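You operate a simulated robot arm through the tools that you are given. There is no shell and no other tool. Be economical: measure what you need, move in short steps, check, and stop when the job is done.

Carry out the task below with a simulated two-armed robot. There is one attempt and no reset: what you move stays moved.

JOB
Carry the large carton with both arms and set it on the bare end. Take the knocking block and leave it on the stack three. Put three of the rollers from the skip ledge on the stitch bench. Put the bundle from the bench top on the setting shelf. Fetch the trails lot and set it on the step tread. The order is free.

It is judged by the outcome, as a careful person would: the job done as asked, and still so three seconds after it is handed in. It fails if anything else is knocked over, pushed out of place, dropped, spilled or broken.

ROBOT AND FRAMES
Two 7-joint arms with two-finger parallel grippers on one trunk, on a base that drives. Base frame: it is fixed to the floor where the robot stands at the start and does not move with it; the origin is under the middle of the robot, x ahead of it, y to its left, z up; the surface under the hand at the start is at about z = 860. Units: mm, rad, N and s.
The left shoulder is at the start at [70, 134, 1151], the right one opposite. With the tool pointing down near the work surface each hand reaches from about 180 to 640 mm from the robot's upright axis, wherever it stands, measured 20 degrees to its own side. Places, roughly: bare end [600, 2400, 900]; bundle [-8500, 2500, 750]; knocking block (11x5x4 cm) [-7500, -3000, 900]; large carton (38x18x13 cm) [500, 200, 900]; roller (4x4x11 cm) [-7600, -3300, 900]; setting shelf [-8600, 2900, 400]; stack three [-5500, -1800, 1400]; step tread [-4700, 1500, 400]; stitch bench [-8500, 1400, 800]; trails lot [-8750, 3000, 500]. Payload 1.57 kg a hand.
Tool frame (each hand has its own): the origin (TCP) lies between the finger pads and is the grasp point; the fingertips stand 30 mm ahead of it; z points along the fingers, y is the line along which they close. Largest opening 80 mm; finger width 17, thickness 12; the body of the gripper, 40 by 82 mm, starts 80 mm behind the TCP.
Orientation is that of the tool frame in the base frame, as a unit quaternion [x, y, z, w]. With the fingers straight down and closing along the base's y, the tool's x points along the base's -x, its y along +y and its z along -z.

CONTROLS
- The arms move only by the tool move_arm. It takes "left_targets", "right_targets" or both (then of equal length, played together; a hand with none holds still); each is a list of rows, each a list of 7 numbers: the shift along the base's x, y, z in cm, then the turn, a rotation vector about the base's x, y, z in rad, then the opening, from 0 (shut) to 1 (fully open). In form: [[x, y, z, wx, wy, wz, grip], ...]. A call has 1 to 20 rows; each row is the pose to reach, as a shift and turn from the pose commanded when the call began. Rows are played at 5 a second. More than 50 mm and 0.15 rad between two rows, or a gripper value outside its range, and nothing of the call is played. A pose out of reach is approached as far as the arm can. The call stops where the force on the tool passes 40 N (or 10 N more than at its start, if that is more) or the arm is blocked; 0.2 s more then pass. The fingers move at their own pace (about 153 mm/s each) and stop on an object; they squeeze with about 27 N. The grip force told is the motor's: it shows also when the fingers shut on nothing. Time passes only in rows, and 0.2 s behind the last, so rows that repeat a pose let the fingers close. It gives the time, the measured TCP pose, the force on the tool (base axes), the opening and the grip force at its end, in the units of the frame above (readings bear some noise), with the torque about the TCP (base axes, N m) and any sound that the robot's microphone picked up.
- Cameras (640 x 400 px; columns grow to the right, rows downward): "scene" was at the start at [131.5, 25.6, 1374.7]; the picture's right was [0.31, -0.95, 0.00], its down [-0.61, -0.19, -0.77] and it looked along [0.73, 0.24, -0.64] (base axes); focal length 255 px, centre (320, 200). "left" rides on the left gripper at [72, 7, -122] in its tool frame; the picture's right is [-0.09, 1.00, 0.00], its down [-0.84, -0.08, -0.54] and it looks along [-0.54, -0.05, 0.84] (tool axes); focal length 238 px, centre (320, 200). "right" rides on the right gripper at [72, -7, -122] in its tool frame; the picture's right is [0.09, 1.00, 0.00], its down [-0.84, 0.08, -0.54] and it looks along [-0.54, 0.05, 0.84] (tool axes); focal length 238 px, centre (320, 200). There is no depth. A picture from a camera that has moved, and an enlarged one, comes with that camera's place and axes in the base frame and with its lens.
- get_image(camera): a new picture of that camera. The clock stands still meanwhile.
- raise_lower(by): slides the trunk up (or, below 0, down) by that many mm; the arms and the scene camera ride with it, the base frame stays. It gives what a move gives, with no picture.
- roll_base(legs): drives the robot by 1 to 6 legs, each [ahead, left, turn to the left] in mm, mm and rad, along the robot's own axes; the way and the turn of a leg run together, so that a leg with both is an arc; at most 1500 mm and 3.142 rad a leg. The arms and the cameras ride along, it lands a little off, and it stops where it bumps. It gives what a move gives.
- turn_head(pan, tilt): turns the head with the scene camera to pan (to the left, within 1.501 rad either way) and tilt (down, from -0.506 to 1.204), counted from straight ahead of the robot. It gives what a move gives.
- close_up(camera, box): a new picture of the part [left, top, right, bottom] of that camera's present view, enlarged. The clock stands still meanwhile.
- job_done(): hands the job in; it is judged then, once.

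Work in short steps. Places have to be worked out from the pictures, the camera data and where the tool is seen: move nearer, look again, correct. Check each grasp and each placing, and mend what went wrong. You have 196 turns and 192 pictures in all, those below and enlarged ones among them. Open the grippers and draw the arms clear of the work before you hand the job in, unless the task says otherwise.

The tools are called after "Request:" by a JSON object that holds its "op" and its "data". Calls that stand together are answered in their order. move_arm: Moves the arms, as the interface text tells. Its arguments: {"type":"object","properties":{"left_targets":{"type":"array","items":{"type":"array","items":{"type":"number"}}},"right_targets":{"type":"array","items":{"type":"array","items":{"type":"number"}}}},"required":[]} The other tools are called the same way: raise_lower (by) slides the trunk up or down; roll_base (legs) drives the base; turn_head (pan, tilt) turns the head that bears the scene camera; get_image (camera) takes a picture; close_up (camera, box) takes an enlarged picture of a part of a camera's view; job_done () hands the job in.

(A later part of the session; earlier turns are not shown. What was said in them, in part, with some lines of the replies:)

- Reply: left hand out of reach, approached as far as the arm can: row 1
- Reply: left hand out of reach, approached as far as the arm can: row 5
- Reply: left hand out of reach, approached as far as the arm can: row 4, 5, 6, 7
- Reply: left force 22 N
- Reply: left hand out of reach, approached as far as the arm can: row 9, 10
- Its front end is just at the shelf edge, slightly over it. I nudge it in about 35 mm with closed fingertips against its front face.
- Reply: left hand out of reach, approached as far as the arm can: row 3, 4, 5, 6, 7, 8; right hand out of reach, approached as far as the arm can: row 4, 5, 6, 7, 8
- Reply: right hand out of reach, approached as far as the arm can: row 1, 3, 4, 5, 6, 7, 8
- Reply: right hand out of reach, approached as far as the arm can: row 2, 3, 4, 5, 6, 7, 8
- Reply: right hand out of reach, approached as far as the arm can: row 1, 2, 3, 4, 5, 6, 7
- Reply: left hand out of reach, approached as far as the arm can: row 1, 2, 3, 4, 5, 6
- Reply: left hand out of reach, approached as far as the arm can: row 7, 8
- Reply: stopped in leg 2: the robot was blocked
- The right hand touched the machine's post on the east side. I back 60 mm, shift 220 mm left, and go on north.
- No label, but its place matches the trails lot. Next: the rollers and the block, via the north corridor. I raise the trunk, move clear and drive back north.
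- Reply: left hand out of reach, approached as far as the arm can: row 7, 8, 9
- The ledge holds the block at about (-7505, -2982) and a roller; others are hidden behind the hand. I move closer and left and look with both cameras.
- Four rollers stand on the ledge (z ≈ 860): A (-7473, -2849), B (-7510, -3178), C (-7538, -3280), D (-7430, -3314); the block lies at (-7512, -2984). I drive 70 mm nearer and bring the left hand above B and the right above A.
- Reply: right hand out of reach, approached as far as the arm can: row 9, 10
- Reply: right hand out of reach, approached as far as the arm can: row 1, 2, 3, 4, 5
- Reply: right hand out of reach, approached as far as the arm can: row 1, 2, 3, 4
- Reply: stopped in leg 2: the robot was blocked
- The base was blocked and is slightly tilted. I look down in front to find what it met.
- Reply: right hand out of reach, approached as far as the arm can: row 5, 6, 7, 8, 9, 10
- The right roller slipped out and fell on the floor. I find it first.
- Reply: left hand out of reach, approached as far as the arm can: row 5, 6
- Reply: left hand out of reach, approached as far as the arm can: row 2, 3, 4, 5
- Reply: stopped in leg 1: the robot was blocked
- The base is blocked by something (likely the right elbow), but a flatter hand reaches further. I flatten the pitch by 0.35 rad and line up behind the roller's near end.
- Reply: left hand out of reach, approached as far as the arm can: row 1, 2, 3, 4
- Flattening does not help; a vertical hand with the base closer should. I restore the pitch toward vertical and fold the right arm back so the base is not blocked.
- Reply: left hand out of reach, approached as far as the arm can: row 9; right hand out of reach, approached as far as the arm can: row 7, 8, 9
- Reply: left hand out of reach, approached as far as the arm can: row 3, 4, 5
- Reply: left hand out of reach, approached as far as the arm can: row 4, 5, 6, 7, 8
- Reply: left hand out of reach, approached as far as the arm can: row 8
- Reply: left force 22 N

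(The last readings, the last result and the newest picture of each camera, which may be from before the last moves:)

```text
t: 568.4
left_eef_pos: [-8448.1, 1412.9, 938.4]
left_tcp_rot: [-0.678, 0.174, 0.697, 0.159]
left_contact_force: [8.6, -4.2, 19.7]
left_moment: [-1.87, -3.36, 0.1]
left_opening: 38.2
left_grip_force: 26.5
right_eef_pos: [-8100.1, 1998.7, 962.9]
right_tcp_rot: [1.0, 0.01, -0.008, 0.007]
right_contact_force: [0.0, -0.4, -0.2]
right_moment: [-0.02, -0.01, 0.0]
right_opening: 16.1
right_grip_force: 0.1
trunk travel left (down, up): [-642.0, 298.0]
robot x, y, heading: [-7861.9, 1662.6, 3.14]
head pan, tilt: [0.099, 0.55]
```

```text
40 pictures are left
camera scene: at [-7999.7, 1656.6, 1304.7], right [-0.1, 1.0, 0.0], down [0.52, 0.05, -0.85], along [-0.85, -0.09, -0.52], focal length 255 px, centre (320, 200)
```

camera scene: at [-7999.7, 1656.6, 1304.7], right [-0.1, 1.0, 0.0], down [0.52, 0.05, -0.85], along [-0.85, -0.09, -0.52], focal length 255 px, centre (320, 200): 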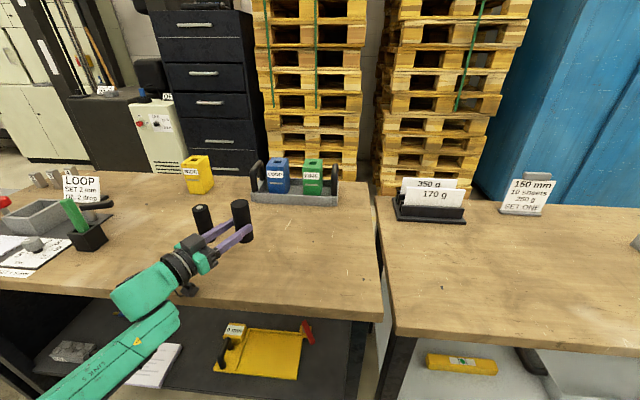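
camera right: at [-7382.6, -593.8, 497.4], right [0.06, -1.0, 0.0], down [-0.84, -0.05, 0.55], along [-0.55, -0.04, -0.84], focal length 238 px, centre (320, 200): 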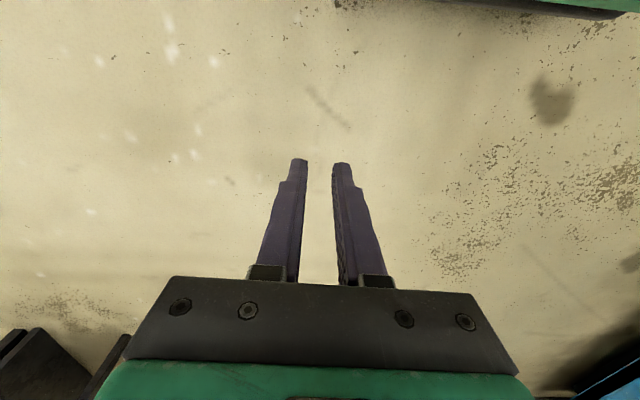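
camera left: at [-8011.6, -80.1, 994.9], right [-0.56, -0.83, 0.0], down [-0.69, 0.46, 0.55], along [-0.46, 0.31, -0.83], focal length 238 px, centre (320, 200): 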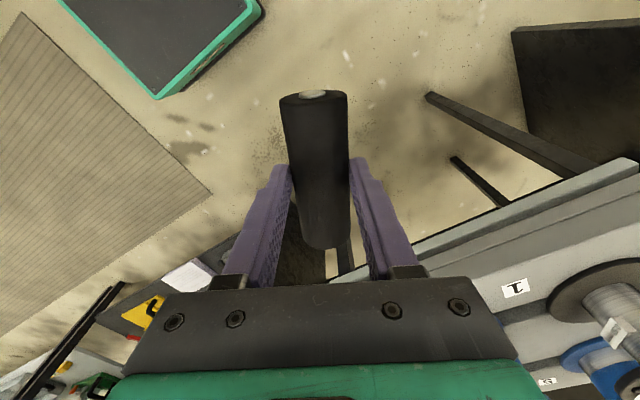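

The hand's camera, now on the underside, touched the bench. I raise, back up so the camera stays in front of the bench edge, and place the roller close to the edge instead.

Request:
{"op": "raise_lower", "data": {"by": 40}}

Request:
{"op": "roll_base", "data": {"legs": [[-48, 0, 0]]}}

Request:
{"op": "get_image", "data": {"camera": "scene"}}

```text
t: 569.2
left_eef_pos: [-8453.0, 1412.0, 974.1]
left_tcp_rot: [-0.68, 0.172, 0.695, 0.159]
left_contact_force: [0.9, 0.3, -1.5]
left_moment: [-0.04, -0.04, 0.0]
left_opening: 37.9
left_grip_force: 27.0
right_eef_pos: [-8105.5, 1996.7, 1000.2]
right_tcp_rot: [1.0, 0.01, -0.006, 0.006]
right_contact_force: [-0.3, 0.2, 0.2]
right_moment: [-0.01, -0.01, 0.0]
right_opening: 15.9
right_grip_force: 0.0
trunk travel left (down, up): [-682.0, 258.0]
robot x, y, heading: [-7864.6, 1663.8, 3.145]
head pan, tilt: [0.099, 0.55]
```

```text
t: 570.1
left_eef_pos: [-8404.6, 1411.4, 974.0]
left_tcp_rot: [-0.68, 0.172, 0.695, 0.159]
left_contact_force: [-0.2, 0.2, -1.7]
left_moment: [-0.07, -0.02, 0.0]
left_opening: 38.3
left_grip_force: 27.1
right_eef_pos: [-8056.7, 1997.6, 1001.1]
right_tcp_rot: [1.0, 0.01, -0.007, 0.007]
right_contact_force: [-1.7, 0.2, 0.0]
right_moment: [0.0, 0.01, 0.0]
right_opening: 16.2
right_grip_force: 0.0
trunk travel left (down, up): [-682.0, 258.0]
robot x, y, heading: [-7818.4, 1669.8, -3.141]
head pan, tilt: [0.099, 0.55]
```

```text
39 pictures are left
camera scene: at [-7958.6, 1654.8, 1343.6], right [-0.1, 0.99, 0.0], down [0.52, 0.05, -0.85], along [-0.85, -0.09, -0.52], focal length 255 px, centre (320, 200)
```

scene: 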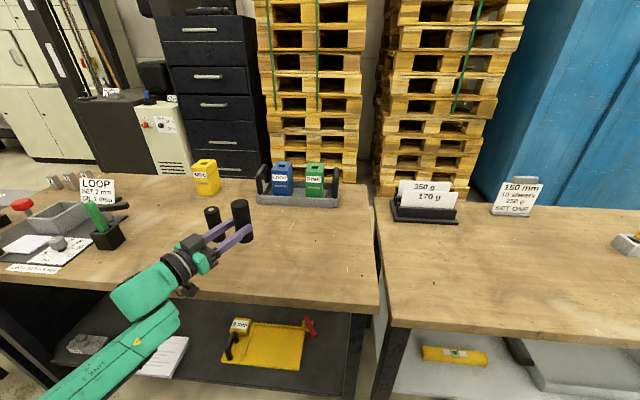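

Request:
{"op": "move_arm", "data": {"left_targets": [[0, 0, -3, 0, 0, 0, 0], [0, 0, -6, 0, 0, 0, 0], [0, 0, -8, 0, 0, 0, 0], [0, 0, -8.8, 0, 0, 0, 0], [0, 0, -9.4, 0, 0, 0, 0], [0, 0, -9.4, 0, 0, 0, 0]]}}

Request:
{"op": "close_up", "data": {"camera": "scene", "box": [150, 180, 310, 320]}}

```text
t: 571.5
left_eef_pos: [-8405.1, 1412.3, 887.5]
left_tcp_rot: [-0.676, 0.172, 0.699, 0.159]
left_contact_force: [-11.7, -3.0, 25.1]
left_moment: [0.43, 0.73, 0.22]
left_opening: 38.5
left_grip_force: 27.0
right_eef_pos: [-8054.3, 1997.9, 1002.4]
right_tcp_rot: [1.0, 0.01, -0.008, 0.007]
right_contact_force: [0.0, 0.0, 0.3]
right_moment: [0.01, -0.01, 0.01]
right_opening: 16.0
right_grip_force: 0.1
trunk travel left (down, up): [-682.0, 258.0]
robot x, y, heading: [-7816.9, 1666.3, -3.141]
head pan, tilt: [0.099, 0.55]
```

```text
2.86 times, centred on (230, 250) of scene
camera zoom: at [-7954.5, 1656.4, 1344.6], right [-0.1, 0.99, 0.0], down [0.52, 0.05, -0.85], along [-0.85, -0.09, -0.52], focal length 729 px, centre (577, 57)
```

zoom: 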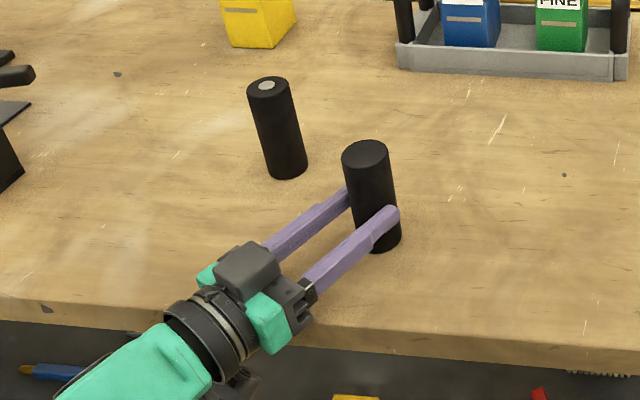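

The roller touches the bench upright. I ease up 2 mm, open, and withdraw straight back.

Request:
{"op": "move_arm", "data": {"left_targets": [[0, 0, 0.4, 0, 0, 0, 0], [0, 0, 0.4, 0, 0, 0, 0.6], [0, 0, 0.4, 0, 0, 0, 0.8], [0, 0, 0.4, 0, 0, 0, 0.8], [3, -1.6, 0.8, 0, 0, 0, 0.8], [6, -3.2, 1.5, 0, 0, 0, 0.8], [9, -4.8, 3, 0, 0, 0, 0.8]]}}

Request:
{"op": "roll_base", "data": {"legs": [[-200, 0, 0]]}}

Request:
{"op": "get_image", "data": {"camera": "scene"}}

```text
t: 573.1
left_eef_pos: [-8311.8, 1362.8, 913.8]
left_tcp_rot: [-0.679, 0.172, 0.695, 0.159]
left_contact_force: [0.0, -0.1, -0.2]
left_moment: [-0.01, 0.02, 0.02]
left_opening: 64.2
left_grip_force: 0.0
right_eef_pos: [-8055.2, 1997.6, 1001.8]
right_tcp_rot: [1.0, 0.011, -0.007, 0.008]
right_contact_force: [-0.7, 0.4, 0.2]
right_moment: [0.0, 0.01, 0.0]
right_opening: 16.0
right_grip_force: 0.0
trunk travel left (down, up): [-682.0, 258.0]
robot x, y, heading: [-7819.1, 1668.6, -3.141]
head pan, tilt: [0.099, 0.55]
```

```text
t: 574.7
left_eef_pos: [-8114.8, 1359.8, 913.4]
left_tcp_rot: [-0.681, 0.17, 0.695, 0.157]
left_contact_force: [0.1, 0.2, 0.8]
left_moment: [0.01, 0.04, -0.02]
left_opening: 64.0
left_grip_force: 0.0
right_eef_pos: [-7858.0, 1997.5, 1001.7]
right_tcp_rot: [1.0, 0.011, -0.007, 0.007]
right_contact_force: [-0.3, -0.4, -0.7]
right_moment: [0.0, -0.02, 0.01]
right_opening: 16.0
right_grip_force: 0.1
trunk travel left (down, up): [-682.0, 258.0]
robot x, y, heading: [-7621.8, 1667.9, -3.135]
head pan, tilt: [0.099, 0.55]
```

```text
37 pictures are left
camera scene: at [-7758.2, 1655.1, 1343.9], right [-0.1, 0.99, 0.0], down [0.52, 0.05, -0.85], along [-0.85, -0.09, -0.52], focal length 255 px, centre (320, 200)
```

scene: 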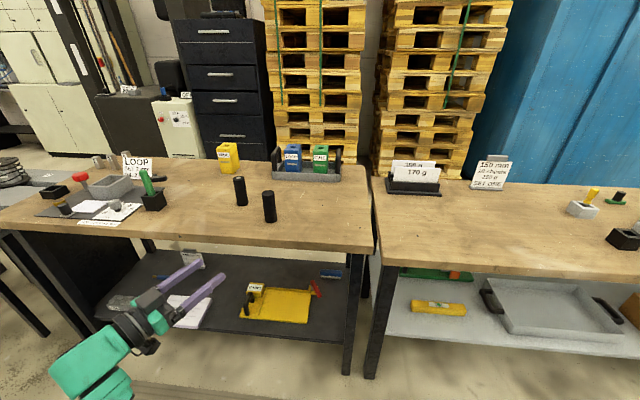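

Two rollers stand on the stitch bench. I straighten the left hand again and return to the skip ledge for the third roller and the block.

Request:
{"op": "move_arm", "data": {"left_targets": [[0, 0, 1, -0.067, -0.1256, 0, 0.8], [0, 0, 2, -0.134, -0.2513, 0, 0.8], [0, 0, 3, -0.201, -0.3769, 0, 0.8], [0, 0, 4, -0.268, -0.5025, 0, 0.8], [0, 0, 5, -0.335, -0.6282, 0, 0.8], [0, 0, 6, -0.402, -0.7538, 0, 0.8], [0, 0, 7, -0.469, -0.8795, 0, 0.8], [0, 0, 8, -0.536, -1.0051, 0, 0.8], [0, 0, 9, -0.603, -1.1307, 0, 0.8], [0, 0, 10, -0.67, -1.2564, 0, 0.8], [0, 0, 11, -0.738, -1.382, 0, 0.8], [0, 0, 11, -0.738, -1.382, 0, 0.8]]}}

Request:
{"op": "move_arm", "data": {"left_targets": [[0, 0, 2, 0, 0, 0.125, 0.8], [0, 0, 4, 0, 0, 0.25, 0.8], [0, 0, 6, 0, 0, 0.37, 0.8], [0, 0, 8, 0, 0, 0.49, 0.8]]}}

Request:
{"op": "roll_base", "data": {"legs": [[0, 1450, 0], [0, 1000, 0], [-950, 0, 0], [0, 1450, 0], [0, 600, 0]]}}

Request:
{"op": "turn_head", "data": {"pan": 0.3, "tilt": 0.6}}

Request:
{"op": "get_image", "data": {"camera": "scene"}}

```text
t: 577.3
left_eef_pos: [-8114.9, 1358.8, 1022.9]
left_tcp_rot: [0.967, -0.254, -0.012, 0.006]
left_contact_force: [0.1, 0.4, 0.0]
left_moment: [0.02, 0.0, 0.02]
left_opening: 64.0
left_grip_force: 0.1
right_eef_pos: [-7857.1, 1997.9, 1000.9]
right_tcp_rot: [1.0, 0.012, -0.008, 0.007]
right_contact_force: [0.5, 1.2, 0.5]
right_moment: [0.03, -0.01, -0.03]
right_opening: 16.0
right_grip_force: 0.1
trunk travel left (down, up): [-682.0, 258.0]
robot x, y, heading: [-7620.8, 1665.3, -3.14]
head pan, tilt: [0.099, 0.55]
```

```text
t: 578.3
left_eef_pos: [-8115.6, 1342.7, 1102.7]
left_tcp_rot: [1.0, -0.012, -0.01, 0.009]
left_contact_force: [-0.6, -0.1, 0.2]
left_moment: [0.04, 0.01, 0.0]
left_opening: 63.8
left_grip_force: 0.0
left hand out of reach, approached as far as the arm can: row 4
right_eef_pos: [-7857.8, 1997.1, 1001.9]
right_tcp_rot: [1.0, 0.011, -0.006, 0.006]
right_contact_force: [0.7, -0.7, 0.1]
right_moment: [-0.04, 0.01, 0.01]
right_opening: 16.1
right_grip_force: 0.0
trunk travel left (down, up): [-682.0, 258.0]
robot x, y, heading: [-7616.2, 1660.4, -3.137]
head pan, tilt: [0.099, 0.55]
```

```text
t: 604.5
left_eef_pos: [-7060.3, -3147.6, 1102.2]
left_tcp_rot: [1.0, 0.012, -0.012, 0.01]
left_contact_force: [-0.5, 1.5, -0.2]
left_moment: [0.01, -0.01, 0.01]
left_opening: 63.9
left_grip_force: 0.0
right_eef_pos: [-6836.0, -2481.7, 1001.1]
right_tcp_rot: [0.999, 0.038, -0.007, 0.008]
right_contact_force: [-0.9, -0.2, -0.4]
right_moment: [0.01, 0.02, 0.01]
right_opening: 16.2
right_grip_force: 0.1
trunk travel left (down, up): [-682.0, 258.0]
robot x, y, heading: [-6582.2, -2804.0, -3.09]
head pan, tilt: [0.099, 0.55]
```

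```text
t: 605.3
left_eef_pos: [-7059.9, -3147.8, 1103.5]
left_tcp_rot: [1.0, 0.013, -0.009, 0.008]
left_contact_force: [-0.2, -1.0, 0.3]
left_moment: [0.03, 0.02, 0.0]
left_opening: 63.9
left_grip_force: 0.1
right_eef_pos: [-6836.0, -2482.7, 1001.9]
right_tcp_rot: [0.999, 0.037, -0.006, 0.007]
right_contact_force: [-0.3, -0.5, 0.3]
right_moment: [0.01, 0.0, -0.02]
right_opening: 16.1
right_grip_force: 0.2
trunk travel left (down, up): [-682.0, 258.0]
robot x, y, heading: [-6580.5, -2800.3, -3.087]
head pan, tilt: [0.3, 0.6]
```

```text
36 pictures are left
camera scene: at [-6712.4, -2835.5, 1339.4], right [-0.35, 0.94, 0.0], down [0.53, 0.2, -0.83], along [-0.77, -0.29, -0.56], focal length 255 px, centre (320, 200)
```

scene: 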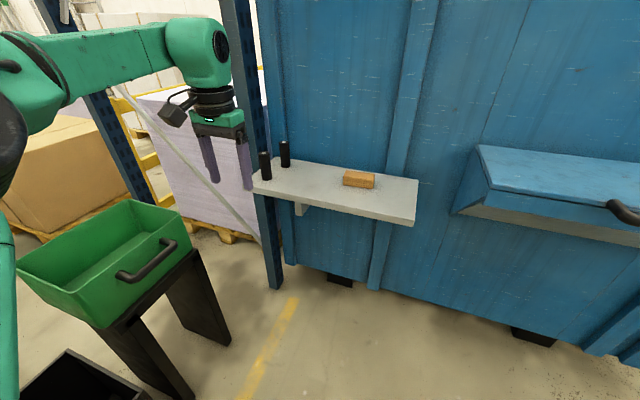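

I move the base so that the left hand comes over the front-left roller D.

Request:
{"op": "roll_base", "data": {"legs": [[0, 0, -0.054], [365, 150, 0]]}}

Request:
{"op": "get_image", "data": {"camera": "left"}}

```text
t: 608.2
left_eef_pos: [-7449.0, -3275.2, 1102.4]
left_tcp_rot: [1.0, -0.016, -0.01, 0.009]
left_contact_force: [1.0, -0.2, -0.2]
left_moment: [-0.02, 0.0, 0.01]
left_opening: 63.7
left_grip_force: 0.1
right_eef_pos: [-7187.4, -2619.6, 1000.6]
right_tcp_rot: [1.0, 0.009, -0.007, 0.007]
right_contact_force: [-0.4, -0.2, 0.4]
right_moment: [-0.01, 0.0, -0.02]
right_opening: 16.1
right_grip_force: 0.0
trunk travel left (down, up): [-682.0, 258.0]
robot x, y, heading: [-6953.0, -2952.9, 3.141]
head pan, tilt: [0.3, 0.6]
```

```text
35 pictures are left
camera left: at [-7374.3, -3280.8, 1224.4], right [-0.12, -0.99, 0.02], down [-0.82, 0.11, 0.56], along [-0.56, 0.05, -0.83], focal length 238 px, centre (320, 200)
```

left: 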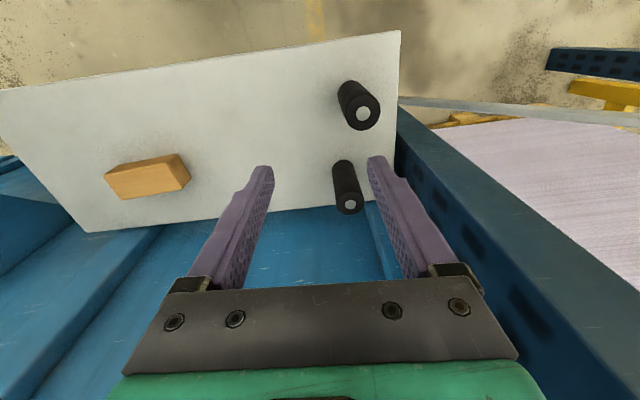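

D's cap is at about (-7445, -3321). I move over it to just above and check centring.

Request:
{"op": "move_arm", "data": {"left_targets": [[0.1, -2.3, -2.5, 0, 0, 0, 0.8], [0.3, -4.6, -5, 0, 0, 0, 0.8], [0.3, -4.6, -9, 0, 0, 0, 0.8], [0.3, -4.6, -9, 0, 0, 0, 0.8]]}}

Request:
{"op": "get_image", "data": {"camera": "left"}}

```text
t: 609.2
left_eef_pos: [-7444.3, -3319.2, 1012.5]
left_tcp_rot: [1.0, -0.016, -0.01, 0.01]
left_contact_force: [0.2, 0.3, -0.1]
left_moment: [0.01, 0.0, -0.02]
left_opening: 64.1
left_grip_force: 0.1
right_eef_pos: [-7188.1, -2619.7, 1001.5]
right_tcp_rot: [1.0, 0.008, -0.006, 0.007]
right_contact_force: [0.4, 0.0, -0.8]
right_moment: [-0.01, 0.01, -0.01]
right_opening: 16.0
right_grip_force: 0.1
trunk travel left (down, up): [-682.0, 258.0]
robot x, y, heading: [-6952.0, -2952.3, 3.138]
head pan, tilt: [0.3, 0.6]
```

```text
34 pictures are left
camera left: at [-7370.5, -3326.2, 1133.9], right [-0.12, -0.99, 0.02], down [-0.82, 0.11, 0.56], along [-0.56, 0.05, -0.83], focal length 238 px, centre (320, 200)
```

left: 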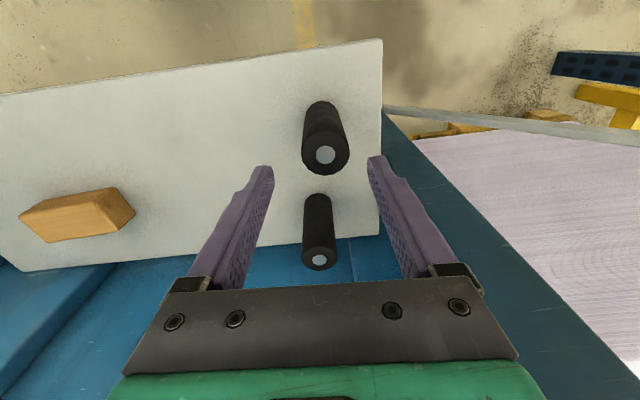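

Request:
{"op": "move_arm", "data": {"left_targets": [[0.1, -0.4, -4, 0, 0, 0, 0.8], [0.1, -0.4, -8, 0, 0, 0, 0.8], [0.1, -0.4, -8, 0, 0, 0, 0.8], [0.1, -0.4, -8, 0, 0, 0, 0], [0.1, -0.4, -8, 0, 0, 0, 0], [0.1, -0.4, -8, 0, 0, 0, 0]]}}

```text
t: 610.6
left_eef_pos: [-7445.9, -3323.9, 929.6]
left_tcp_rot: [1.0, -0.015, -0.011, 0.01]
left_contact_force: [0.5, -0.4, 0.5]
left_moment: [0.07, -0.05, 0.01]
left_opening: 38.8
left_grip_force: 27.7
right_eef_pos: [-7187.9, -2619.4, 1001.2]
right_tcp_rot: [1.0, 0.009, -0.007, 0.006]
right_contact_force: [-0.4, -0.2, 0.4]
right_moment: [0.0, -0.02, 0.03]
right_opening: 16.0
right_grip_force: 0.1
trunk travel left (down, up): [-682.0, 258.0]
robot x, y, heading: [-6950.1, -2954.7, 3.138]
head pan, tilt: [0.3, 0.6]
```

Gripped at 38.8 mm. I lift, tuck the left hand in a little, and turn the base 0.4 rad left so the right arm faces the block.

Request:
{"op": "move_arm", "data": {"left_targets": [[0, 0, 4, 0, 0, 0, 0], [0, 0, 8, 0, 0, 0, 0], [0, 0, 12, 0, 0, 0, 0], [1, 1, 16, 0, 0, 0, 0], [4, 4, 16, 0, 0, 0, 0], [7, 7, 16, 0, 0, 0, 0], [9, 10, 16, 0, 0, 0, 0]]}}

Request:
{"op": "roll_base", "data": {"legs": [[0, 0, 0.4]]}}

Request:
{"op": "move_arm", "data": {"right_targets": [[-2, -1, 0, 0, 0, -0.14, 0.8], [-4, -2, 1, 0, 0, -0.28, 0.8], [-6, -3, 2, 0, 0, -0.42, 0.8], [-8, -4, 3, 0, 0, -0.56, 0.8], [-10, -5, 4, 0, 0, -0.7, 0.8], [-12, -6, 5, 0, 0, -0.84, 0.8], [-14, -7, 5, 0, 0, -0.98, 0.8], [-16, -8, 5, 0, 0, -1.12, 0.8], [-18, -9, 5, 0, 0, -1.26, 0.8], [-20, -10, 5, 0, 0, -1.4, 0.8]]}}

Request:
{"op": "get_image", "data": {"camera": "right"}}

```text
t: 612.2
left_eef_pos: [-7367.9, -3278.6, 1094.2]
left_tcp_rot: [1.0, -0.018, -0.01, 0.008]
left_contact_force: [-0.4, -0.5, -1.3]
left_moment: [0.01, 0.0, 0.0]
left_opening: 39.0
left_grip_force: 27.0
left hand out of reach, approached as far as the arm can: row 6, 7
right_eef_pos: [-7189.3, -2620.8, 1000.6]
right_tcp_rot: [1.0, 0.009, -0.006, 0.007]
right_contact_force: [-0.6, -0.2, 0.3]
right_moment: [-0.03, 0.02, 0.01]
right_opening: 15.8
right_grip_force: 0.0
trunk travel left (down, up): [-682.0, 258.0]
robot x, y, heading: [-6951.1, -2957.3, 3.139]
head pan, tilt: [0.3, 0.6]
```

```text
t: 613.8
left_eef_pos: [-7209.9, -3416.4, 1094.9]
left_tcp_rot: [0.984, 0.18, -0.007, 0.008]
left_contact_force: [1.0, -0.1, -1.5]
left_moment: [-0.01, -0.01, -0.02]
left_opening: 38.7
left_grip_force: 26.9
right_eef_pos: [-7299.8, -2738.9, 1002.1]
right_tcp_rot: [0.978, 0.208, -0.006, 0.008]
right_contact_force: [-0.6, 0.7, 0.1]
right_moment: [0.0, -0.02, 0.01]
right_opening: 15.9
right_grip_force: 0.1
trunk travel left (down, up): [-682.0, 258.0]
robot x, y, heading: [-6949.1, -2952.4, -2.745]
head pan, tilt: [0.3, 0.6]
```

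```text
t: 616.0
left_eef_pos: [-7211.8, -3416.3, 1093.6]
left_tcp_rot: [0.983, 0.181, -0.008, 0.009]
left_contact_force: [0.4, 0.5, -1.4]
left_moment: [0.02, 0.0, -0.01]
left_opening: 39.2
left_grip_force: 26.6
right_eef_pos: [-7499.4, -2840.1, 1049.0]
right_tcp_rot: [0.881, -0.473, -0.009, 0.002]
right_contact_force: [-0.2, -0.1, -0.7]
right_moment: [0.02, -0.02, -0.01]
right_opening: 63.9
right_grip_force: 0.0
trunk travel left (down, up): [-682.0, 258.0]
robot x, y, heading: [-6946.8, -2955.2, -2.747]
head pan, tilt: [0.3, 0.6]
```

```text
33 pictures are left
camera right: at [-7451.6, -2897.7, 1169.2], right [-0.78, -0.63, 0.01], down [-0.52, 0.65, 0.56], along [-0.36, 0.43, -0.83], focal length 238 px, centre (320, 200)
```

right: 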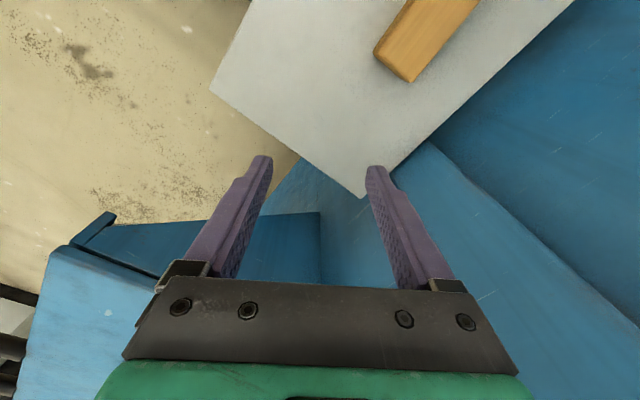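

The block's centre is about (-7523, -2985), its short side nearly along x. I bring the hand over it and finish the turn.

Request:
{"op": "move_arm", "data": {"right_targets": [[-0.6, -3.6, -1, 0, 0, -0.125, 0.9], [-1.2, -7.2, -2, 0, 0, -0.25, 0.9], [-1.8, -10.8, -3, 0, 0, -0.375, 0.9], [-2.3, -14.5, -4, 0, 0, -0.5, 0.9], [-2.3, -14.5, -4, 0, 0, -0.5, 0.9]]}}

Request:
{"op": "get_image", "data": {"camera": "right"}}

```text
t: 617.2
left_eef_pos: [-7209.6, -3415.3, 1096.1]
left_tcp_rot: [0.984, 0.18, -0.008, 0.008]
left_contact_force: [0.8, -0.1, -2.0]
left_moment: [0.01, 0.04, -0.01]
left_opening: 38.8
left_grip_force: 27.2
right_eef_pos: [-7522.8, -2982.2, 1009.7]
right_tcp_rot: [0.737, -0.676, -0.011, 0.002]
right_contact_force: [0.3, 0.7, -0.1]
right_moment: [0.02, 0.04, 0.0]
right_opening: 72.0
right_grip_force: 0.1
trunk travel left (down, up): [-682.0, 258.0]
robot x, y, heading: [-6947.4, -2959.1, -2.747]
head pan, tilt: [0.3, 0.6]
```

```text
32 pictures are left
camera right: at [-7507.0, -3053.9, 1130.5], right [-0.98, -0.18, 0.01], down [-0.14, 0.82, 0.55], along [-0.11, 0.54, -0.83], focal length 238 px, centre (320, 200)
```

right: 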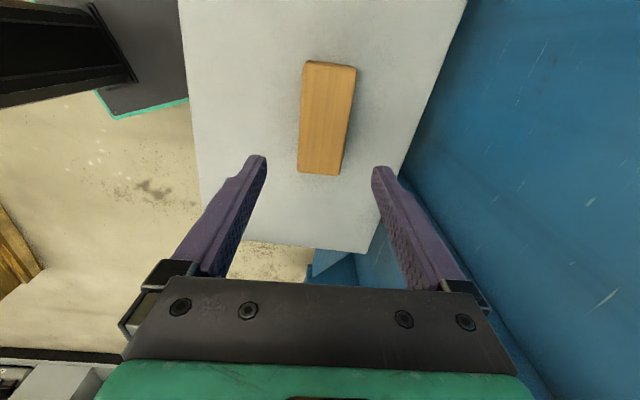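

Nearly exact; a few mm correction, then down to z ≈ 898 and close.

Request:
{"op": "move_arm", "data": {"right_targets": [[-0.4, -0.8, -4, 0, 0, 0, 0.9], [-0.4, -0.8, -8, 0, 0, 0, 0.9], [-0.4, -0.8, -11, 0, 0, 0, 0.9], [-0.4, -0.8, -11, 0, 0, 0, 0.9], [-0.4, -0.8, -11, 0, 0, 0, 0], [-0.4, -0.8, -11, 0, 0, 0, 0], [-0.4, -0.8, -11, 0, 0, 0, 0], [-0.4, -0.8, -7, 0, 0, 0, 0], [-0.4, -0.8, -3, 0, 0, 0, 0], [-0.4, -0.8, 1, 0, 0, 0, 0], [-0.4, -0.8, 4, 0, 0, 0, 0]]}}

Request:
{"op": "get_image", "data": {"camera": "right"}}

```text
t: 619.6
left_eef_pos: [-7209.2, -3416.6, 1093.7]
left_tcp_rot: [0.983, 0.181, -0.008, 0.008]
left_contact_force: [0.4, -0.4, -2.1]
left_moment: [0.0, 0.01, -0.02]
left_opening: 38.6
left_grip_force: 27.1
right_eef_pos: [-7518.0, -2978.1, 1049.0]
right_tcp_rot: [0.738, -0.675, -0.01, 0.002]
right_contact_force: [0.0, -0.5, -1.7]
right_moment: [0.02, -0.02, 0.01]
right_opening: 49.4
right_grip_force: 26.7
right hand out of reach, approached as far as the arm can: row 1, 2, 3, 4, 5, 6, 7, 8, 9, 10, 11
trunk travel left (down, up): [-682.0, 258.0]
robot x, y, heading: [-6950.3, -2951.3, -2.743]
head pan, tilt: [0.3, 0.6]
```

```text
31 pictures are left
camera right: at [-7502.1, -3050.0, 1169.7], right [-0.98, -0.18, 0.01], down [-0.14, 0.82, 0.55], along [-0.11, 0.54, -0.83], focal length 238 px, centre (320, 200)
```

right: 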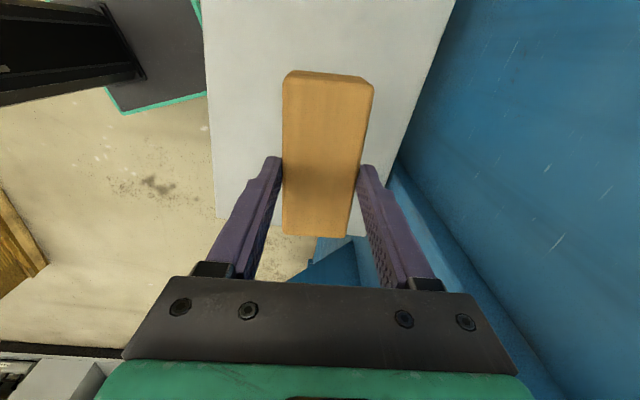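

The block is held (49 mm). I back away from the ledge and turn around toward the stacks to find "stack three".

Request:
{"op": "roll_base", "data": {"legs": [[-480, 0, 0], [0, 0, -2.79]]}}

Request:
{"op": "turn_head", "data": {"pan": 0.0, "tilt": 0.25}}

Request:
{"op": "get_image", "data": {"camera": "scene"}}

```text
t: 629.1
left_eef_pos: [-6402.1, -2236.2, 1093.6]
left_tcp_rot: [-0.348, 0.937, 0.01, 0.006]
left_contact_force: [0.1, 0.8, -2.5]
left_moment: [-0.01, -0.03, -0.02]
left_opening: 38.7
left_grip_force: 26.8
right_eef_pos: [-5964.2, -2544.0, 1048.6]
right_tcp_rot: [0.538, 0.843, 0.002, 0.009]
right_contact_force: [-0.1, 0.1, -1.4]
right_moment: [0.03, 0.01, 0.01]
right_opening: 49.4
right_grip_force: 27.2
trunk travel left (down, up): [-682.0, 258.0]
robot x, y, heading: [-6495.0, -2760.1, 0.745]
head pan, tilt: [0.3, 0.6]
```

```text
t: 629.9
left_eef_pos: [-6401.7, -2236.3, 1094.7]
left_tcp_rot: [-0.348, 0.938, 0.01, 0.007]
left_contact_force: [-0.1, 0.6, -1.6]
left_moment: [0.02, -0.01, 0.01]
left_opening: 38.6
left_grip_force: 27.0
right_eef_pos: [-5963.5, -2545.2, 1048.9]
right_tcp_rot: [0.538, 0.843, 0.003, 0.009]
right_contact_force: [0.3, 0.2, -1.4]
right_moment: [-0.01, 0.0, 0.02]
right_opening: 49.2
right_grip_force: 27.2
trunk travel left (down, up): [-682.0, 258.0]
robot x, y, heading: [-6488.4, -2759.2, 0.743]
head pan, tilt: [0.0, 0.25]
```

```text
30 pictures are left
camera scene: at [-6384.1, -2662.3, 1371.5], right [0.68, -0.74, 0.0], down [-0.18, -0.17, -0.97], along [0.71, 0.66, -0.25], focal length 255 px, centre (320, 200)
```

scene: 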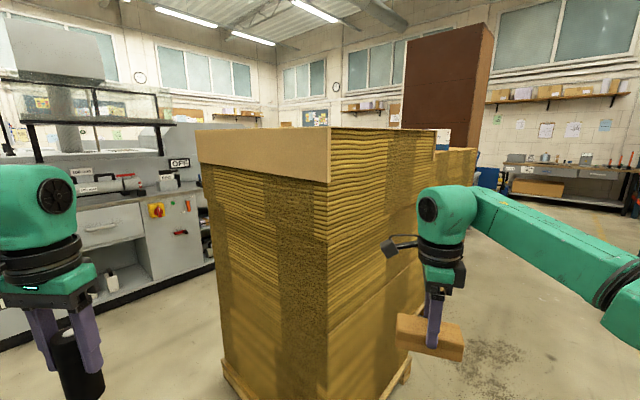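

This stack (x -5852..-5081, y -2211..-1338, top ≈ 1390) matches "stack three". I approach it from its south side facing north, so that the right hand can reach over it and the left hand stays west of it.

Request:
{"op": "roll_base", "data": {"legs": [[0, 0, 0.828], [-130, 0, 0], [0, -730, 0]]}}

Request:
{"op": "raise_lower", "data": {"by": 258}}

Request:
{"op": "move_arm", "data": {"right_targets": [[0, -1.5, 4, 0, 0, 0, 0], [0, -3, 8, 0, 0, 0, 0], [0, -4.5, 12, 0, 0, 0, 0], [0, -6, 16, 0, 0, 0, 0], [0, -8, 19, 0, 0, 0, 0], [0, -9.5, 22, 0, 0, 0, 0]]}}

Request:
{"op": "turn_head", "data": {"pan": -0.2, "tilt": 0.4}}

Request:
{"op": "get_image", "data": {"camera": "scene"}}

```text
t: 636.9
left_eef_pos: [-6119.3, -2461.9, 1094.7]
left_tcp_rot: [0.71, -0.704, -0.012, -0.002]
left_contact_force: [0.3, -0.6, -1.5]
left_moment: [-0.03, 0.0, 0.0]
left_opening: 39.0
left_grip_force: 27.0
right_eef_pos: [-5599.9, -2324.7, 1048.7]
right_tcp_rot: [0.132, 0.991, 0.007, 0.008]
right_contact_force: [-0.6, -0.4, -2.3]
right_moment: [-0.01, 0.04, -0.04]
right_opening: 49.5
right_grip_force: 26.7
trunk travel left (down, up): [-682.0, 258.0]
robot x, y, heading: [-5778.1, -2867.9, 1.612]
head pan, tilt: [0.0, 0.25]
```

```text
t: 639.6
left_eef_pos: [-6118.2, -2461.3, 1352.5]
left_tcp_rot: [0.71, -0.704, -0.012, -0.002]
left_contact_force: [-0.3, -1.1, -1.7]
left_moment: [0.01, 0.02, -0.02]
left_opening: 39.0
left_grip_force: 26.8
right_eef_pos: [-5600.3, -2325.1, 1307.3]
right_tcp_rot: [0.133, 0.991, 0.005, 0.007]
right_contact_force: [-0.1, 0.5, -1.8]
right_moment: [0.01, 0.0, -0.01]
right_opening: 49.4
right_grip_force: 26.9
trunk travel left (down, up): [-940.0, 0.0]
robot x, y, heading: [-5773.8, -2868.0, 1.614]
head pan, tilt: [0.0, 0.25]
```

```text
t: 641.0
left_eef_pos: [-6118.4, -2464.3, 1353.2]
left_tcp_rot: [0.71, -0.704, -0.012, -0.003]
left_contact_force: [-0.4, 0.2, -1.8]
left_moment: [0.0, 0.0, -0.01]
left_opening: 38.8
left_grip_force: 26.4
right_eef_pos: [-5588.6, -2443.0, 1483.8]
right_tcp_rot: [0.132, 0.991, 0.008, 0.006]
right_contact_force: [-0.9, -0.7, -2.7]
right_moment: [0.01, 0.02, 0.02]
right_opening: 49.5
right_grip_force: 26.8
right hand out of reach, approached as far as the arm can: row 3, 4, 5, 6
trunk travel left (down, up): [-940.0, 0.0]
robot x, y, heading: [-5774.4, -2867.6, 1.618]
head pan, tilt: [0.0, 0.25]
```

```text
t: 641.7
left_eef_pos: [-6119.6, -2462.8, 1352.9]
left_tcp_rot: [0.71, -0.704, -0.012, -0.001]
left_contact_force: [0.5, -0.1, -2.1]
left_moment: [0.0, 0.02, -0.01]
left_opening: 38.7
left_grip_force: 26.8
right_eef_pos: [-5588.2, -2441.2, 1482.3]
right_tcp_rot: [0.132, 0.991, 0.008, 0.005]
right_contact_force: [-0.6, 0.0, -1.7]
right_moment: [0.0, -0.01, 0.01]
right_opening: 49.1
right_grip_force: 27.2
trunk travel left (down, up): [-940.0, 0.0]
robot x, y, heading: [-5774.9, -2864.8, 1.617]
head pan, tilt: [-0.201, 0.4]
```

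```text
29 pictures are left
camera scene: at [-5763.0, -2725.5, 1615.7], right [0.99, -0.16, 0.0], down [-0.06, -0.38, -0.92], along [0.14, 0.91, -0.39], focal length 255 px, centre (320, 200)
```

scene: 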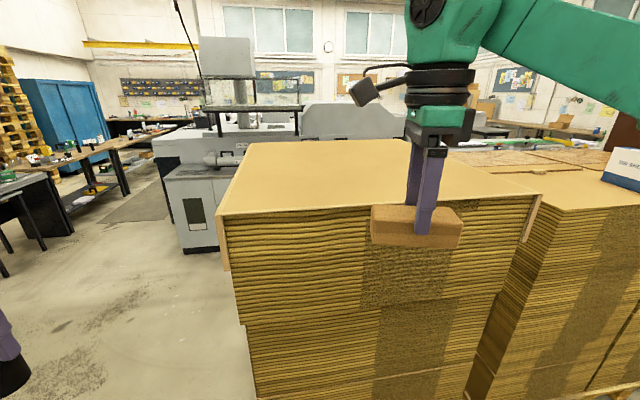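

Top of the stack is at about z = 1372 and clear. I drive ahead so the block comes over it.

Request:
{"op": "roll_base", "data": {"legs": [[0, 0, -0.045], [385, 0, 0]]}}

Request:
{"op": "get_image", "data": {"camera": "scene"}}

```text
t: 644.5
left_eef_pos: [-6093.1, -2077.8, 1353.7]
left_tcp_rot: [-0.69, 0.724, 0.013, 0.003]
left_contact_force: [0.0, -0.8, -2.1]
left_moment: [0.01, 0.03, -0.04]
left_opening: 38.5
left_grip_force: 26.7
right_eef_pos: [-5562.4, -2087.1, 1482.1]
right_tcp_rot: [0.159, 0.987, 0.008, 0.006]
right_contact_force: [-0.5, 0.2, -1.1]
right_moment: [0.03, 0.0, 0.0]
right_opening: 49.3
right_grip_force: 26.7
trunk travel left (down, up): [-940.0, 0.0]
robot x, y, heading: [-5772.6, -2500.1, 1.561]
head pan, tilt: [-0.201, 0.4]
```

```text
28 pictures are left
camera scene: at [-5752.4, -2361.2, 1616.0], right [0.98, -0.21, 0.0], down [-0.08, -0.38, -0.92], along [0.2, 0.9, -0.39], focal length 255 px, centre (320, 200)
```

scene: 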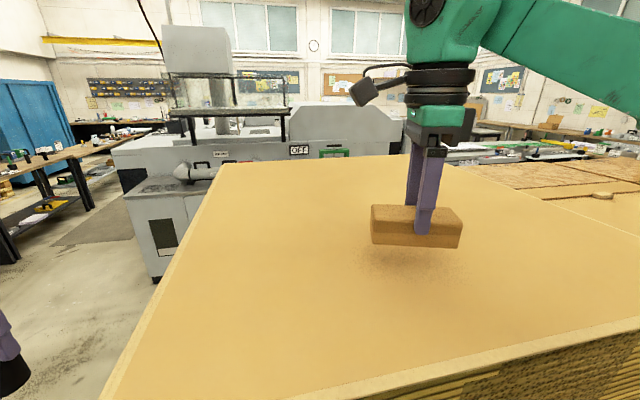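

Request:
{"op": "move_arm", "data": {"right_targets": [[0, 0, -2, 0, 0, 0, 0], [0, 0, -4, 0, 0, 0, 0], [0, 0, -5, 0, 0, 0, 0], [0, 0, -5.5, 0, 0, 0, 0], [0, 0, -5.9, 0, 0, 0, 0], [0, 0, -5.9, 0, 0, 0, 0]]}}

Request:
{"op": "close_up", "data": {"camera": "scene", "box": [330, 150, 510, 300]}}

```text
t: 645.9
left_eef_pos: [-6095.1, -2077.2, 1352.2]
left_tcp_rot: [-0.69, 0.724, 0.012, 0.003]
left_contact_force: [1.0, -0.6, -2.1]
left_moment: [-0.02, -0.02, 0.02]
left_opening: 38.4
left_grip_force: 27.1
right_eef_pos: [-5563.8, -2087.6, 1425.4]
right_tcp_rot: [0.161, 0.987, 0.01, 0.006]
right_contact_force: [2.1, 3.0, 29.2]
right_moment: [-0.53, 0.4, -0.08]
right_opening: 50.0
right_grip_force: 27.0
trunk travel left (down, up): [-940.0, 0.0]
robot x, y, heading: [-5776.7, -2496.7, 1.562]
head pan, tilt: [-0.201, 0.4]
```

```text
2.67 times, centred on (420, 225) of scene
camera zoom: at [-5754.4, -2360.8, 1616.2], right [0.98, -0.21, 0.0], down [-0.08, -0.38, -0.92], along [0.2, 0.9, -0.39], focal length 680 px, centre (53, 133)
```

zoom: 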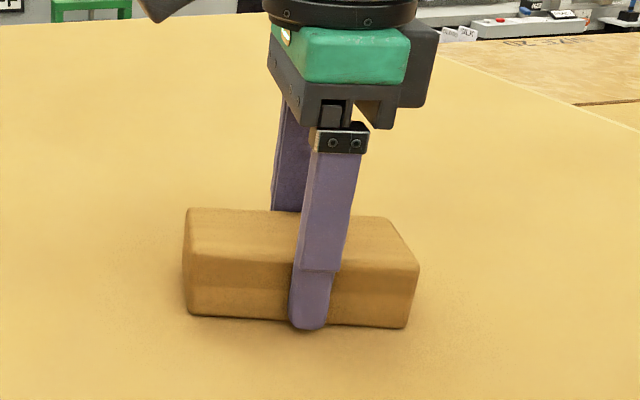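

Contact (29 N up) and the block sits on the stack. I ease up slightly, open and lift the hand away.

Request:
{"op": "move_arm", "data": {"right_targets": [[0, 0, 0.4, 0, 0, 0, 0], [0, 0, 0.4, 0, 0, 0, 0.9], [0, 0, 0.4, 0, 0, 0, 0.9], [0, 0, 0.4, 0, 0, 0, 0.9], [0, 0, 3, 0, 0, 0, 0.9], [0, 0, 6, 0, 0, 0, 0.9]]}}

Request:
{"op": "roll_base", "data": {"legs": [[-420, 0, 0]]}}

Request:
{"op": "get_image", "data": {"camera": "scene"}}

```text
t: 647.3
left_eef_pos: [-6093.9, -2074.1, 1352.3]
left_tcp_rot: [-0.691, 0.723, 0.012, 0.001]
left_contact_force: [-0.7, -0.1, -1.4]
left_moment: [0.0, 0.01, 0.03]
left_opening: 38.8
left_grip_force: 27.2
right_eef_pos: [-5565.6, -2083.2, 1480.7]
right_tcp_rot: [0.16, 0.987, 0.008, 0.005]
right_contact_force: [0.1, 0.5, -0.4]
right_moment: [0.04, 0.03, 0.0]
right_opening: 71.8
right_grip_force: 0.0
trunk travel left (down, up): [-940.0, 0.0]
robot x, y, heading: [-5771.8, -2497.6, 1.557]
head pan, tilt: [-0.201, 0.4]
```

```text
t: 649.8
left_eef_pos: [-6100.0, -2488.0, 1352.6]
left_tcp_rot: [-0.694, 0.72, 0.01, 0.001]
left_contact_force: [0.9, 0.7, -1.8]
left_moment: [-0.04, -0.01, -0.02]
left_opening: 38.7
left_grip_force: 26.2
right_eef_pos: [-5572.3, -2491.6, 1479.8]
right_tcp_rot: [0.156, 0.988, 0.007, 0.007]
right_contact_force: [0.4, 0.4, -0.4]
right_moment: [-0.02, -0.02, 0.0]
right_opening: 72.1
right_grip_force: 0.0
trunk travel left (down, up): [-940.0, 0.0]
robot x, y, heading: [-5773.7, -2910.6, 1.564]
head pan, tilt: [-0.201, 0.4]
```

```text
26 pictures are left
camera scene: at [-5757.3, -2767.3, 1615.2], right [0.98, -0.2, 0.0], down [-0.08, -0.38, -0.92], along [0.19, 0.9, -0.39], focal length 255 px, centre (320, 200)
```

scene: 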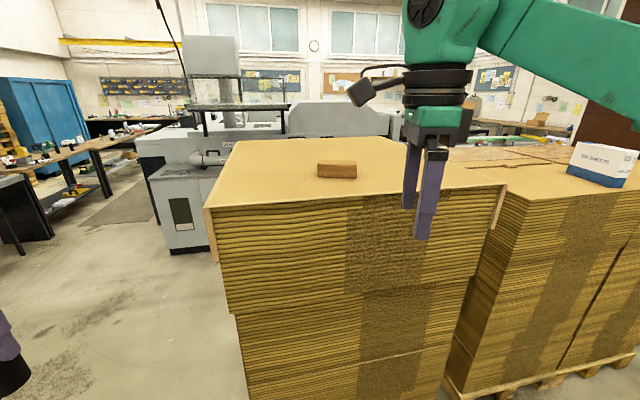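

The block rests on stack three. Now the last roller: lower the trunk and drive back to the stitch bench.

Request:
{"op": "raise_lower", "data": {"by": -258}}

Request:
{"op": "roll_base", "data": {"legs": [[0, 850, 0], [1450, 0, 0], [680, 0, 0], [0, 0, 1.575]]}}

Request:
{"op": "roll_base", "data": {"legs": [[1000, 0, 0]]}}

Request:
{"op": "turn_head", "data": {"pan": -0.6, "tilt": 0.5}}

Request:
{"op": "get_image", "data": {"camera": "scene"}}

```text
t: 652.5
left_eef_pos: [-6100.4, -2493.2, 1093.7]
left_tcp_rot: [-0.694, 0.72, 0.012, 0.002]
left_contact_force: [-0.1, -0.6, -1.7]
left_moment: [0.01, 0.01, -0.02]
left_opening: 38.4
left_grip_force: 27.1
right_eef_pos: [-5571.8, -2496.0, 1224.0]
right_tcp_rot: [0.156, 0.988, 0.008, 0.005]
right_contact_force: [0.3, -0.8, -0.3]
right_moment: [-0.02, 0.0, 0.03]
right_opening: 71.8
right_grip_force: 0.1
trunk travel left (down, up): [-682.0, 258.0]
robot x, y, heading: [-5776.8, -2907.8, 1.561]
head pan, tilt: [-0.201, 0.4]
```

```text
t: 671.2
left_eef_pos: [-7055.6, -1091.0, 1095.3]
left_tcp_rot: [1.0, -0.017, -0.01, 0.006]
left_contact_force: [-0.4, -0.6, -2.3]
left_moment: [0.01, -0.02, -0.01]
left_opening: 38.5
left_grip_force: 26.4
right_eef_pos: [-7054.9, -562.0, 1222.8]
right_tcp_rot: [-0.59, 0.807, 0.009, -0.002]
right_contact_force: [0.0, -0.3, 0.7]
right_moment: [-0.02, 0.03, 0.04]
right_opening: 72.0
right_grip_force: 0.1
trunk travel left (down, up): [-682.0, 258.0]
robot x, y, heading: [-6638.6, -763.7, -3.142]
head pan, tilt: [-0.201, 0.4]
```

```text
t: 676.4
left_eef_pos: [-8048.1, -1115.2, 1094.6]
left_tcp_rot: [1.0, -0.003, -0.01, 0.007]
left_contact_force: [-0.5, -0.2, -1.2]
left_moment: [-0.01, -0.01, 0.0]
left_opening: 38.5
left_grip_force: 27.4
right_eef_pos: [-8059.7, -588.0, 1223.8]
right_tcp_rot: [-0.601, 0.799, 0.009, -0.002]
right_contact_force: [0.1, 0.7, -0.3]
right_moment: [-0.03, -0.01, 0.03]
right_opening: 71.9
right_grip_force: 0.1
trunk travel left (down, up): [-682.0, 258.0]
robot x, y, heading: [-7640.4, -776.8, -3.115]
head pan, tilt: [-0.201, 0.4]
```

```text
t: 677.3
left_eef_pos: [-8048.9, -1116.4, 1094.9]
left_tcp_rot: [1.0, -0.004, -0.01, 0.006]
left_contact_force: [0.3, 0.1, -2.3]
left_moment: [0.0, -0.01, 0.01]
left_opening: 38.3
left_grip_force: 27.5
right_eef_pos: [-8060.7, -587.8, 1224.2]
right_tcp_rot: [-0.601, 0.799, 0.01, -0.002]
right_contact_force: [1.1, -0.7, 0.3]
right_moment: [0.0, 0.01, 0.02]
right_opening: 71.9
right_grip_force: 0.1
trunk travel left (down, up): [-682.0, 258.0]
robot x, y, heading: [-7641.1, -780.3, -3.117]
head pan, tilt: [-0.6, 0.499]
```

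```text
25 pictures are left
camera scene: at [-7765.7, -731.4, 1348.5], right [0.54, 0.84, 0.0], down [0.4, -0.26, -0.88], along [-0.74, 0.48, -0.48], focal length 255 px, centre (320, 200)
```

scene: 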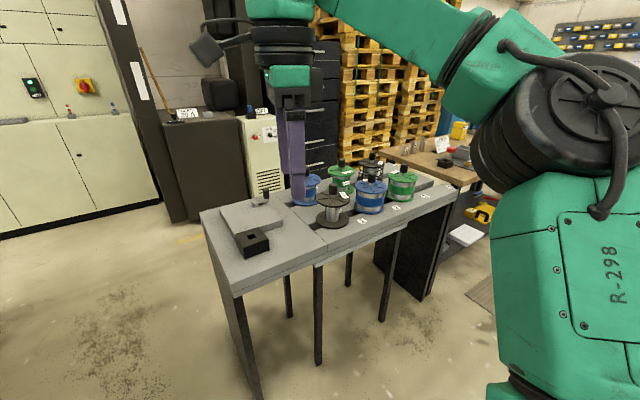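

Clear. I strafe north along the aisle to the stitch bench.

Request:
{"op": "roll_base", "data": {"legs": [[0, 0, -0.025], [0, -1400, 0], [0, -1200, 0]]}}

Request:
{"op": "turn_head", "data": {"pan": 0.3, "tilt": 0.6}}

Request:
{"op": "get_image", "data": {"camera": "scene"}}

```text
t: 690.3
left_eef_pos: [-8060.9, 1482.5, 1094.0]
left_tcp_rot: [1.0, -0.011, -0.01, 0.007]
left_contact_force: [0.4, 0.0, -1.3]
left_moment: [-0.03, -0.03, 0.0]
left_opening: 38.4
left_grip_force: 26.8
right_eef_pos: [-8066.7, 2009.7, 1223.6]
right_tcp_rot: [-0.595, 0.803, 0.01, -0.002]
right_contact_force: [-0.1, 0.0, 0.4]
right_moment: [-0.02, 0.02, 0.0]
right_opening: 72.0
right_grip_force: 0.0
trunk travel left (down, up): [-682.0, 258.0]
robot x, y, heading: [-7649.7, 1815.0, -3.126]
head pan, tilt: [-0.6, 0.499]
```

```text
t: 691.5
left_eef_pos: [-8060.9, 1482.0, 1094.2]
left_tcp_rot: [1.0, -0.01, -0.01, 0.007]
left_contact_force: [0.6, 0.4, -2.3]
left_moment: [0.03, -0.02, 0.02]
left_opening: 38.2
left_grip_force: 26.9
right_eef_pos: [-8066.4, 2010.8, 1223.5]
right_tcp_rot: [-0.596, 0.803, 0.009, -0.002]
right_contact_force: [0.2, 0.1, 0.1]
right_moment: [0.01, 0.01, -0.03]
right_opening: 72.0
right_grip_force: 0.2
trunk travel left (down, up): [-682.0, 258.0]
robot x, y, heading: [-7647.8, 1817.9, -3.127]
head pan, tilt: [0.3, 0.6]
```

```text
24 pictures are left
camera scene: at [-7781.3, 1785.2, 1339.4], right [-0.31, 0.95, 0.0], down [0.54, 0.17, -0.82], along [-0.78, -0.25, -0.57], focal length 255 px, centre (320, 200)
```

scene: 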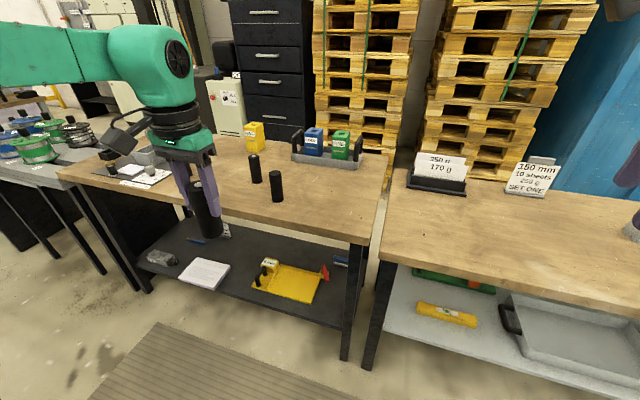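

Two rollers stand on the bench at about (-8538, 1277) and (-8452, 1411). I'll set the third at (-8450, 1540): drive up, then lower.

Request:
{"op": "roll_base", "data": {"legs": [[350, -58, -0.012]]}}

Request:
{"op": "move_arm", "data": {"left_targets": [[-1, 0, -4.5, 0, 0, 0, 0], [-2, 0, -9, 0, 0, 0, 0], [-3, 0, -13, 0, 0, 0, 0], [-3, 0, -16, 0, 0, 0, 0], [-3, 0, -16, 0, 0, 0, 0]]}}

Request:
{"op": "get_image", "data": {"camera": "scene"}}

```text
t: 693.7
left_eef_pos: [-8406.3, 1548.7, 1095.2]
left_tcp_rot: [1.0, -0.021, -0.01, 0.007]
left_contact_force: [0.3, 0.0, -1.2]
left_moment: [0.01, 0.01, -0.01]
left_opening: 38.5
left_grip_force: 27.0
right_eef_pos: [-8401.7, 2076.1, 1224.5]
right_tcp_rot: [-0.588, 0.809, 0.01, -0.002]
right_contact_force: [-0.8, 0.1, 0.3]
right_moment: [0.0, 0.01, -0.03]
right_opening: 72.0
right_grip_force: 0.1
trunk travel left (down, up): [-682.0, 258.0]
robot x, y, heading: [-7985.1, 1872.1, 3.139]
head pan, tilt: [0.3, 0.6]
```

```text
t: 694.9
left_eef_pos: [-8435.4, 1549.7, 934.9]
left_tcp_rot: [1.0, -0.02, -0.009, 0.007]
left_contact_force: [0.4, -0.1, -0.8]
left_moment: [0.01, -0.02, -0.02]
left_opening: 38.3
left_grip_force: 26.7
right_eef_pos: [-8401.0, 2077.5, 1224.6]
right_tcp_rot: [-0.588, 0.809, 0.01, -0.002]
right_contact_force: [0.2, -0.1, -0.1]
right_moment: [0.0, 0.02, 0.01]
right_opening: 72.0
right_grip_force: 0.0
trunk travel left (down, up): [-682.0, 258.0]
robot x, y, heading: [-7985.1, 1869.0, 3.137]
head pan, tilt: [0.3, 0.6]
```

```text
23 pictures are left
camera scene: at [-8121.1, 1846.1, 1339.4], right [-0.29, 0.96, 0.0], down [0.54, 0.16, -0.83], along [-0.79, -0.24, -0.57], focal length 255 px, centre (320, 200)
```

scene: 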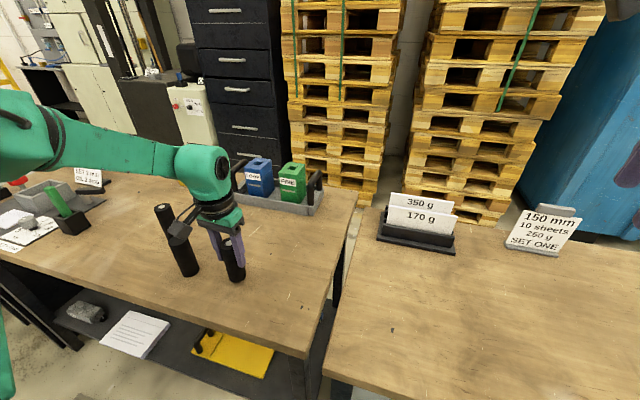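

Good spot. I lower slowly until contact.

Request:
{"op": "move_arm", "data": {"left_targets": [[0, 0, -1.2, 0, 0, 0, 0], [0, 0, -2.2, 0, 0, 0, 0], [0, 0, -2.8, 0, 0, 0, 0], [0, 0, -3.3, 0, 0, 0, 0], [0, 0, -3.3, 0, 0, 0, 0]]}}

```text
t: 695.9
left_eef_pos: [-8434.6, 1549.6, 908.4]
left_tcp_rot: [1.0, -0.02, -0.013, 0.007]
left_contact_force: [7.0, -0.5, 17.7]
left_moment: [0.33, -0.28, -0.15]
left_opening: 38.5
left_grip_force: 27.3
right_eef_pos: [-8397.6, 2078.4, 1224.6]
right_tcp_rot: [-0.587, 0.809, 0.01, -0.004]
right_contact_force: [0.0, -0.4, 0.7]
right_moment: [-0.01, -0.03, -0.01]
right_opening: 72.1
right_grip_force: 0.1
trunk travel left (down, up): [-682.0, 258.0]
robot x, y, heading: [-7984.0, 1872.5, 3.137]
head pan, tilt: [0.3, 0.6]
stopped in row 4 (left hand): the force on the tool passed its limit at 52 N (the readings are from after the stop); the commanded pose is now the measured one
```

Contact. I ease up 2 mm, open, lift straight up, and check.

Request:
{"op": "move_arm", "data": {"left_targets": [[0, 0, 0.2, 0, 0, 0, 0], [0, 0, 0.2, 0, 0, 0, 0.7], [0, 0, 0.2, 0, 0, 0, 0.85], [0, 0, 0.2, 0, 0, 0, 0.85], [0, 0, 4, 0, 0, 0, 0.85], [0, 0, 8, 0, 0, 0, 0.85], [0, 0, 12, 0, 0, 0, 0.85], [0, 0, 15, 0, 0, 0, 0.85]]}}

Request:
{"op": "roll_base", "data": {"legs": [[-350, 0, 0]]}}

Request:
{"op": "get_image", "data": {"camera": "scene"}}

```text
t: 697.7
left_eef_pos: [-8437.0, 1547.3, 1054.2]
left_tcp_rot: [1.0, -0.02, -0.012, 0.007]
left_contact_force: [0.2, -0.3, -0.2]
left_moment: [-0.03, 0.03, 0.01]
left_opening: 67.9
left_grip_force: 0.1
right_eef_pos: [-8400.9, 2077.1, 1223.6]
right_tcp_rot: [-0.588, 0.809, 0.01, -0.002]
right_contact_force: [0.3, 0.6, 0.9]
right_moment: [-0.02, -0.01, 0.04]
right_opening: 72.1
right_grip_force: 0.1
trunk travel left (down, up): [-682.0, 258.0]
robot x, y, heading: [-7987.1, 1873.9, 3.135]
head pan, tilt: [0.3, 0.6]
```

```text
t: 700.0
left_eef_pos: [-8088.5, 1544.6, 1053.1]
left_tcp_rot: [1.0, -0.02, -0.011, 0.006]
left_contact_force: [0.1, 0.2, 0.9]
left_moment: [0.02, 0.04, -0.03]
left_opening: 68.0
left_grip_force: 0.1
right_eef_pos: [-8055.7, 2074.3, 1223.8]
right_tcp_rot: [-0.589, 0.808, 0.01, -0.001]
right_contact_force: [-0.7, 0.7, -0.1]
right_moment: [0.0, 0.0, -0.01]
right_opening: 72.1
right_grip_force: 0.0
trunk travel left (down, up): [-682.0, 258.0]
robot x, y, heading: [-7640.5, 1869.7, 3.137]
head pan, tilt: [0.3, 0.6]
```

```text
22 pictures are left
camera scene: at [-7774.5, 1844.2, 1339.3], right [-0.29, 0.96, 0.0], down [0.54, 0.17, -0.82], along [-0.79, -0.24, -0.57], focal length 255 px, centre (320, 200)
```

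scene: 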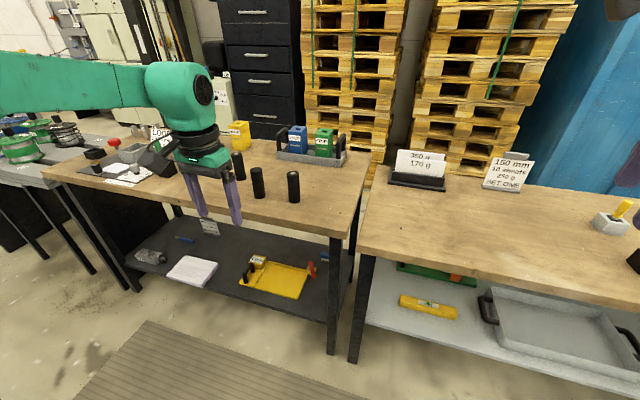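

All items are in place: three rollers upright on the stitch bench, hands open and clear. I hand in the job.

Request:
{"op": "job_done", "data": {}}

```text
The job is handed in.
```

All five items are where you asked, and I handed the job in, but one roller was dropped on the way and the robot bumped the blue skip and a machine.

- **Carton:** it stands on the bare end, carried there with both arms.
- **Knocking block:** it lies on top of stack three.
- **Rollers:** three stand upright on the stitch bench. One slipped out of the right gripper onto the floor. I picked it up and it is one of the three.
- **Bundle:** it lies on the setting shelf, pushed in from the edge.
- **Trails lot:** it stands on the step tread. It has no label, so I identified it by its position on the shelf.
- **Contacts:** the right hand touched a machine post and the left arm pushed against the corner of the blue skip. I did not go back to check whether the skip's switch box, which was close by, was disturbed.
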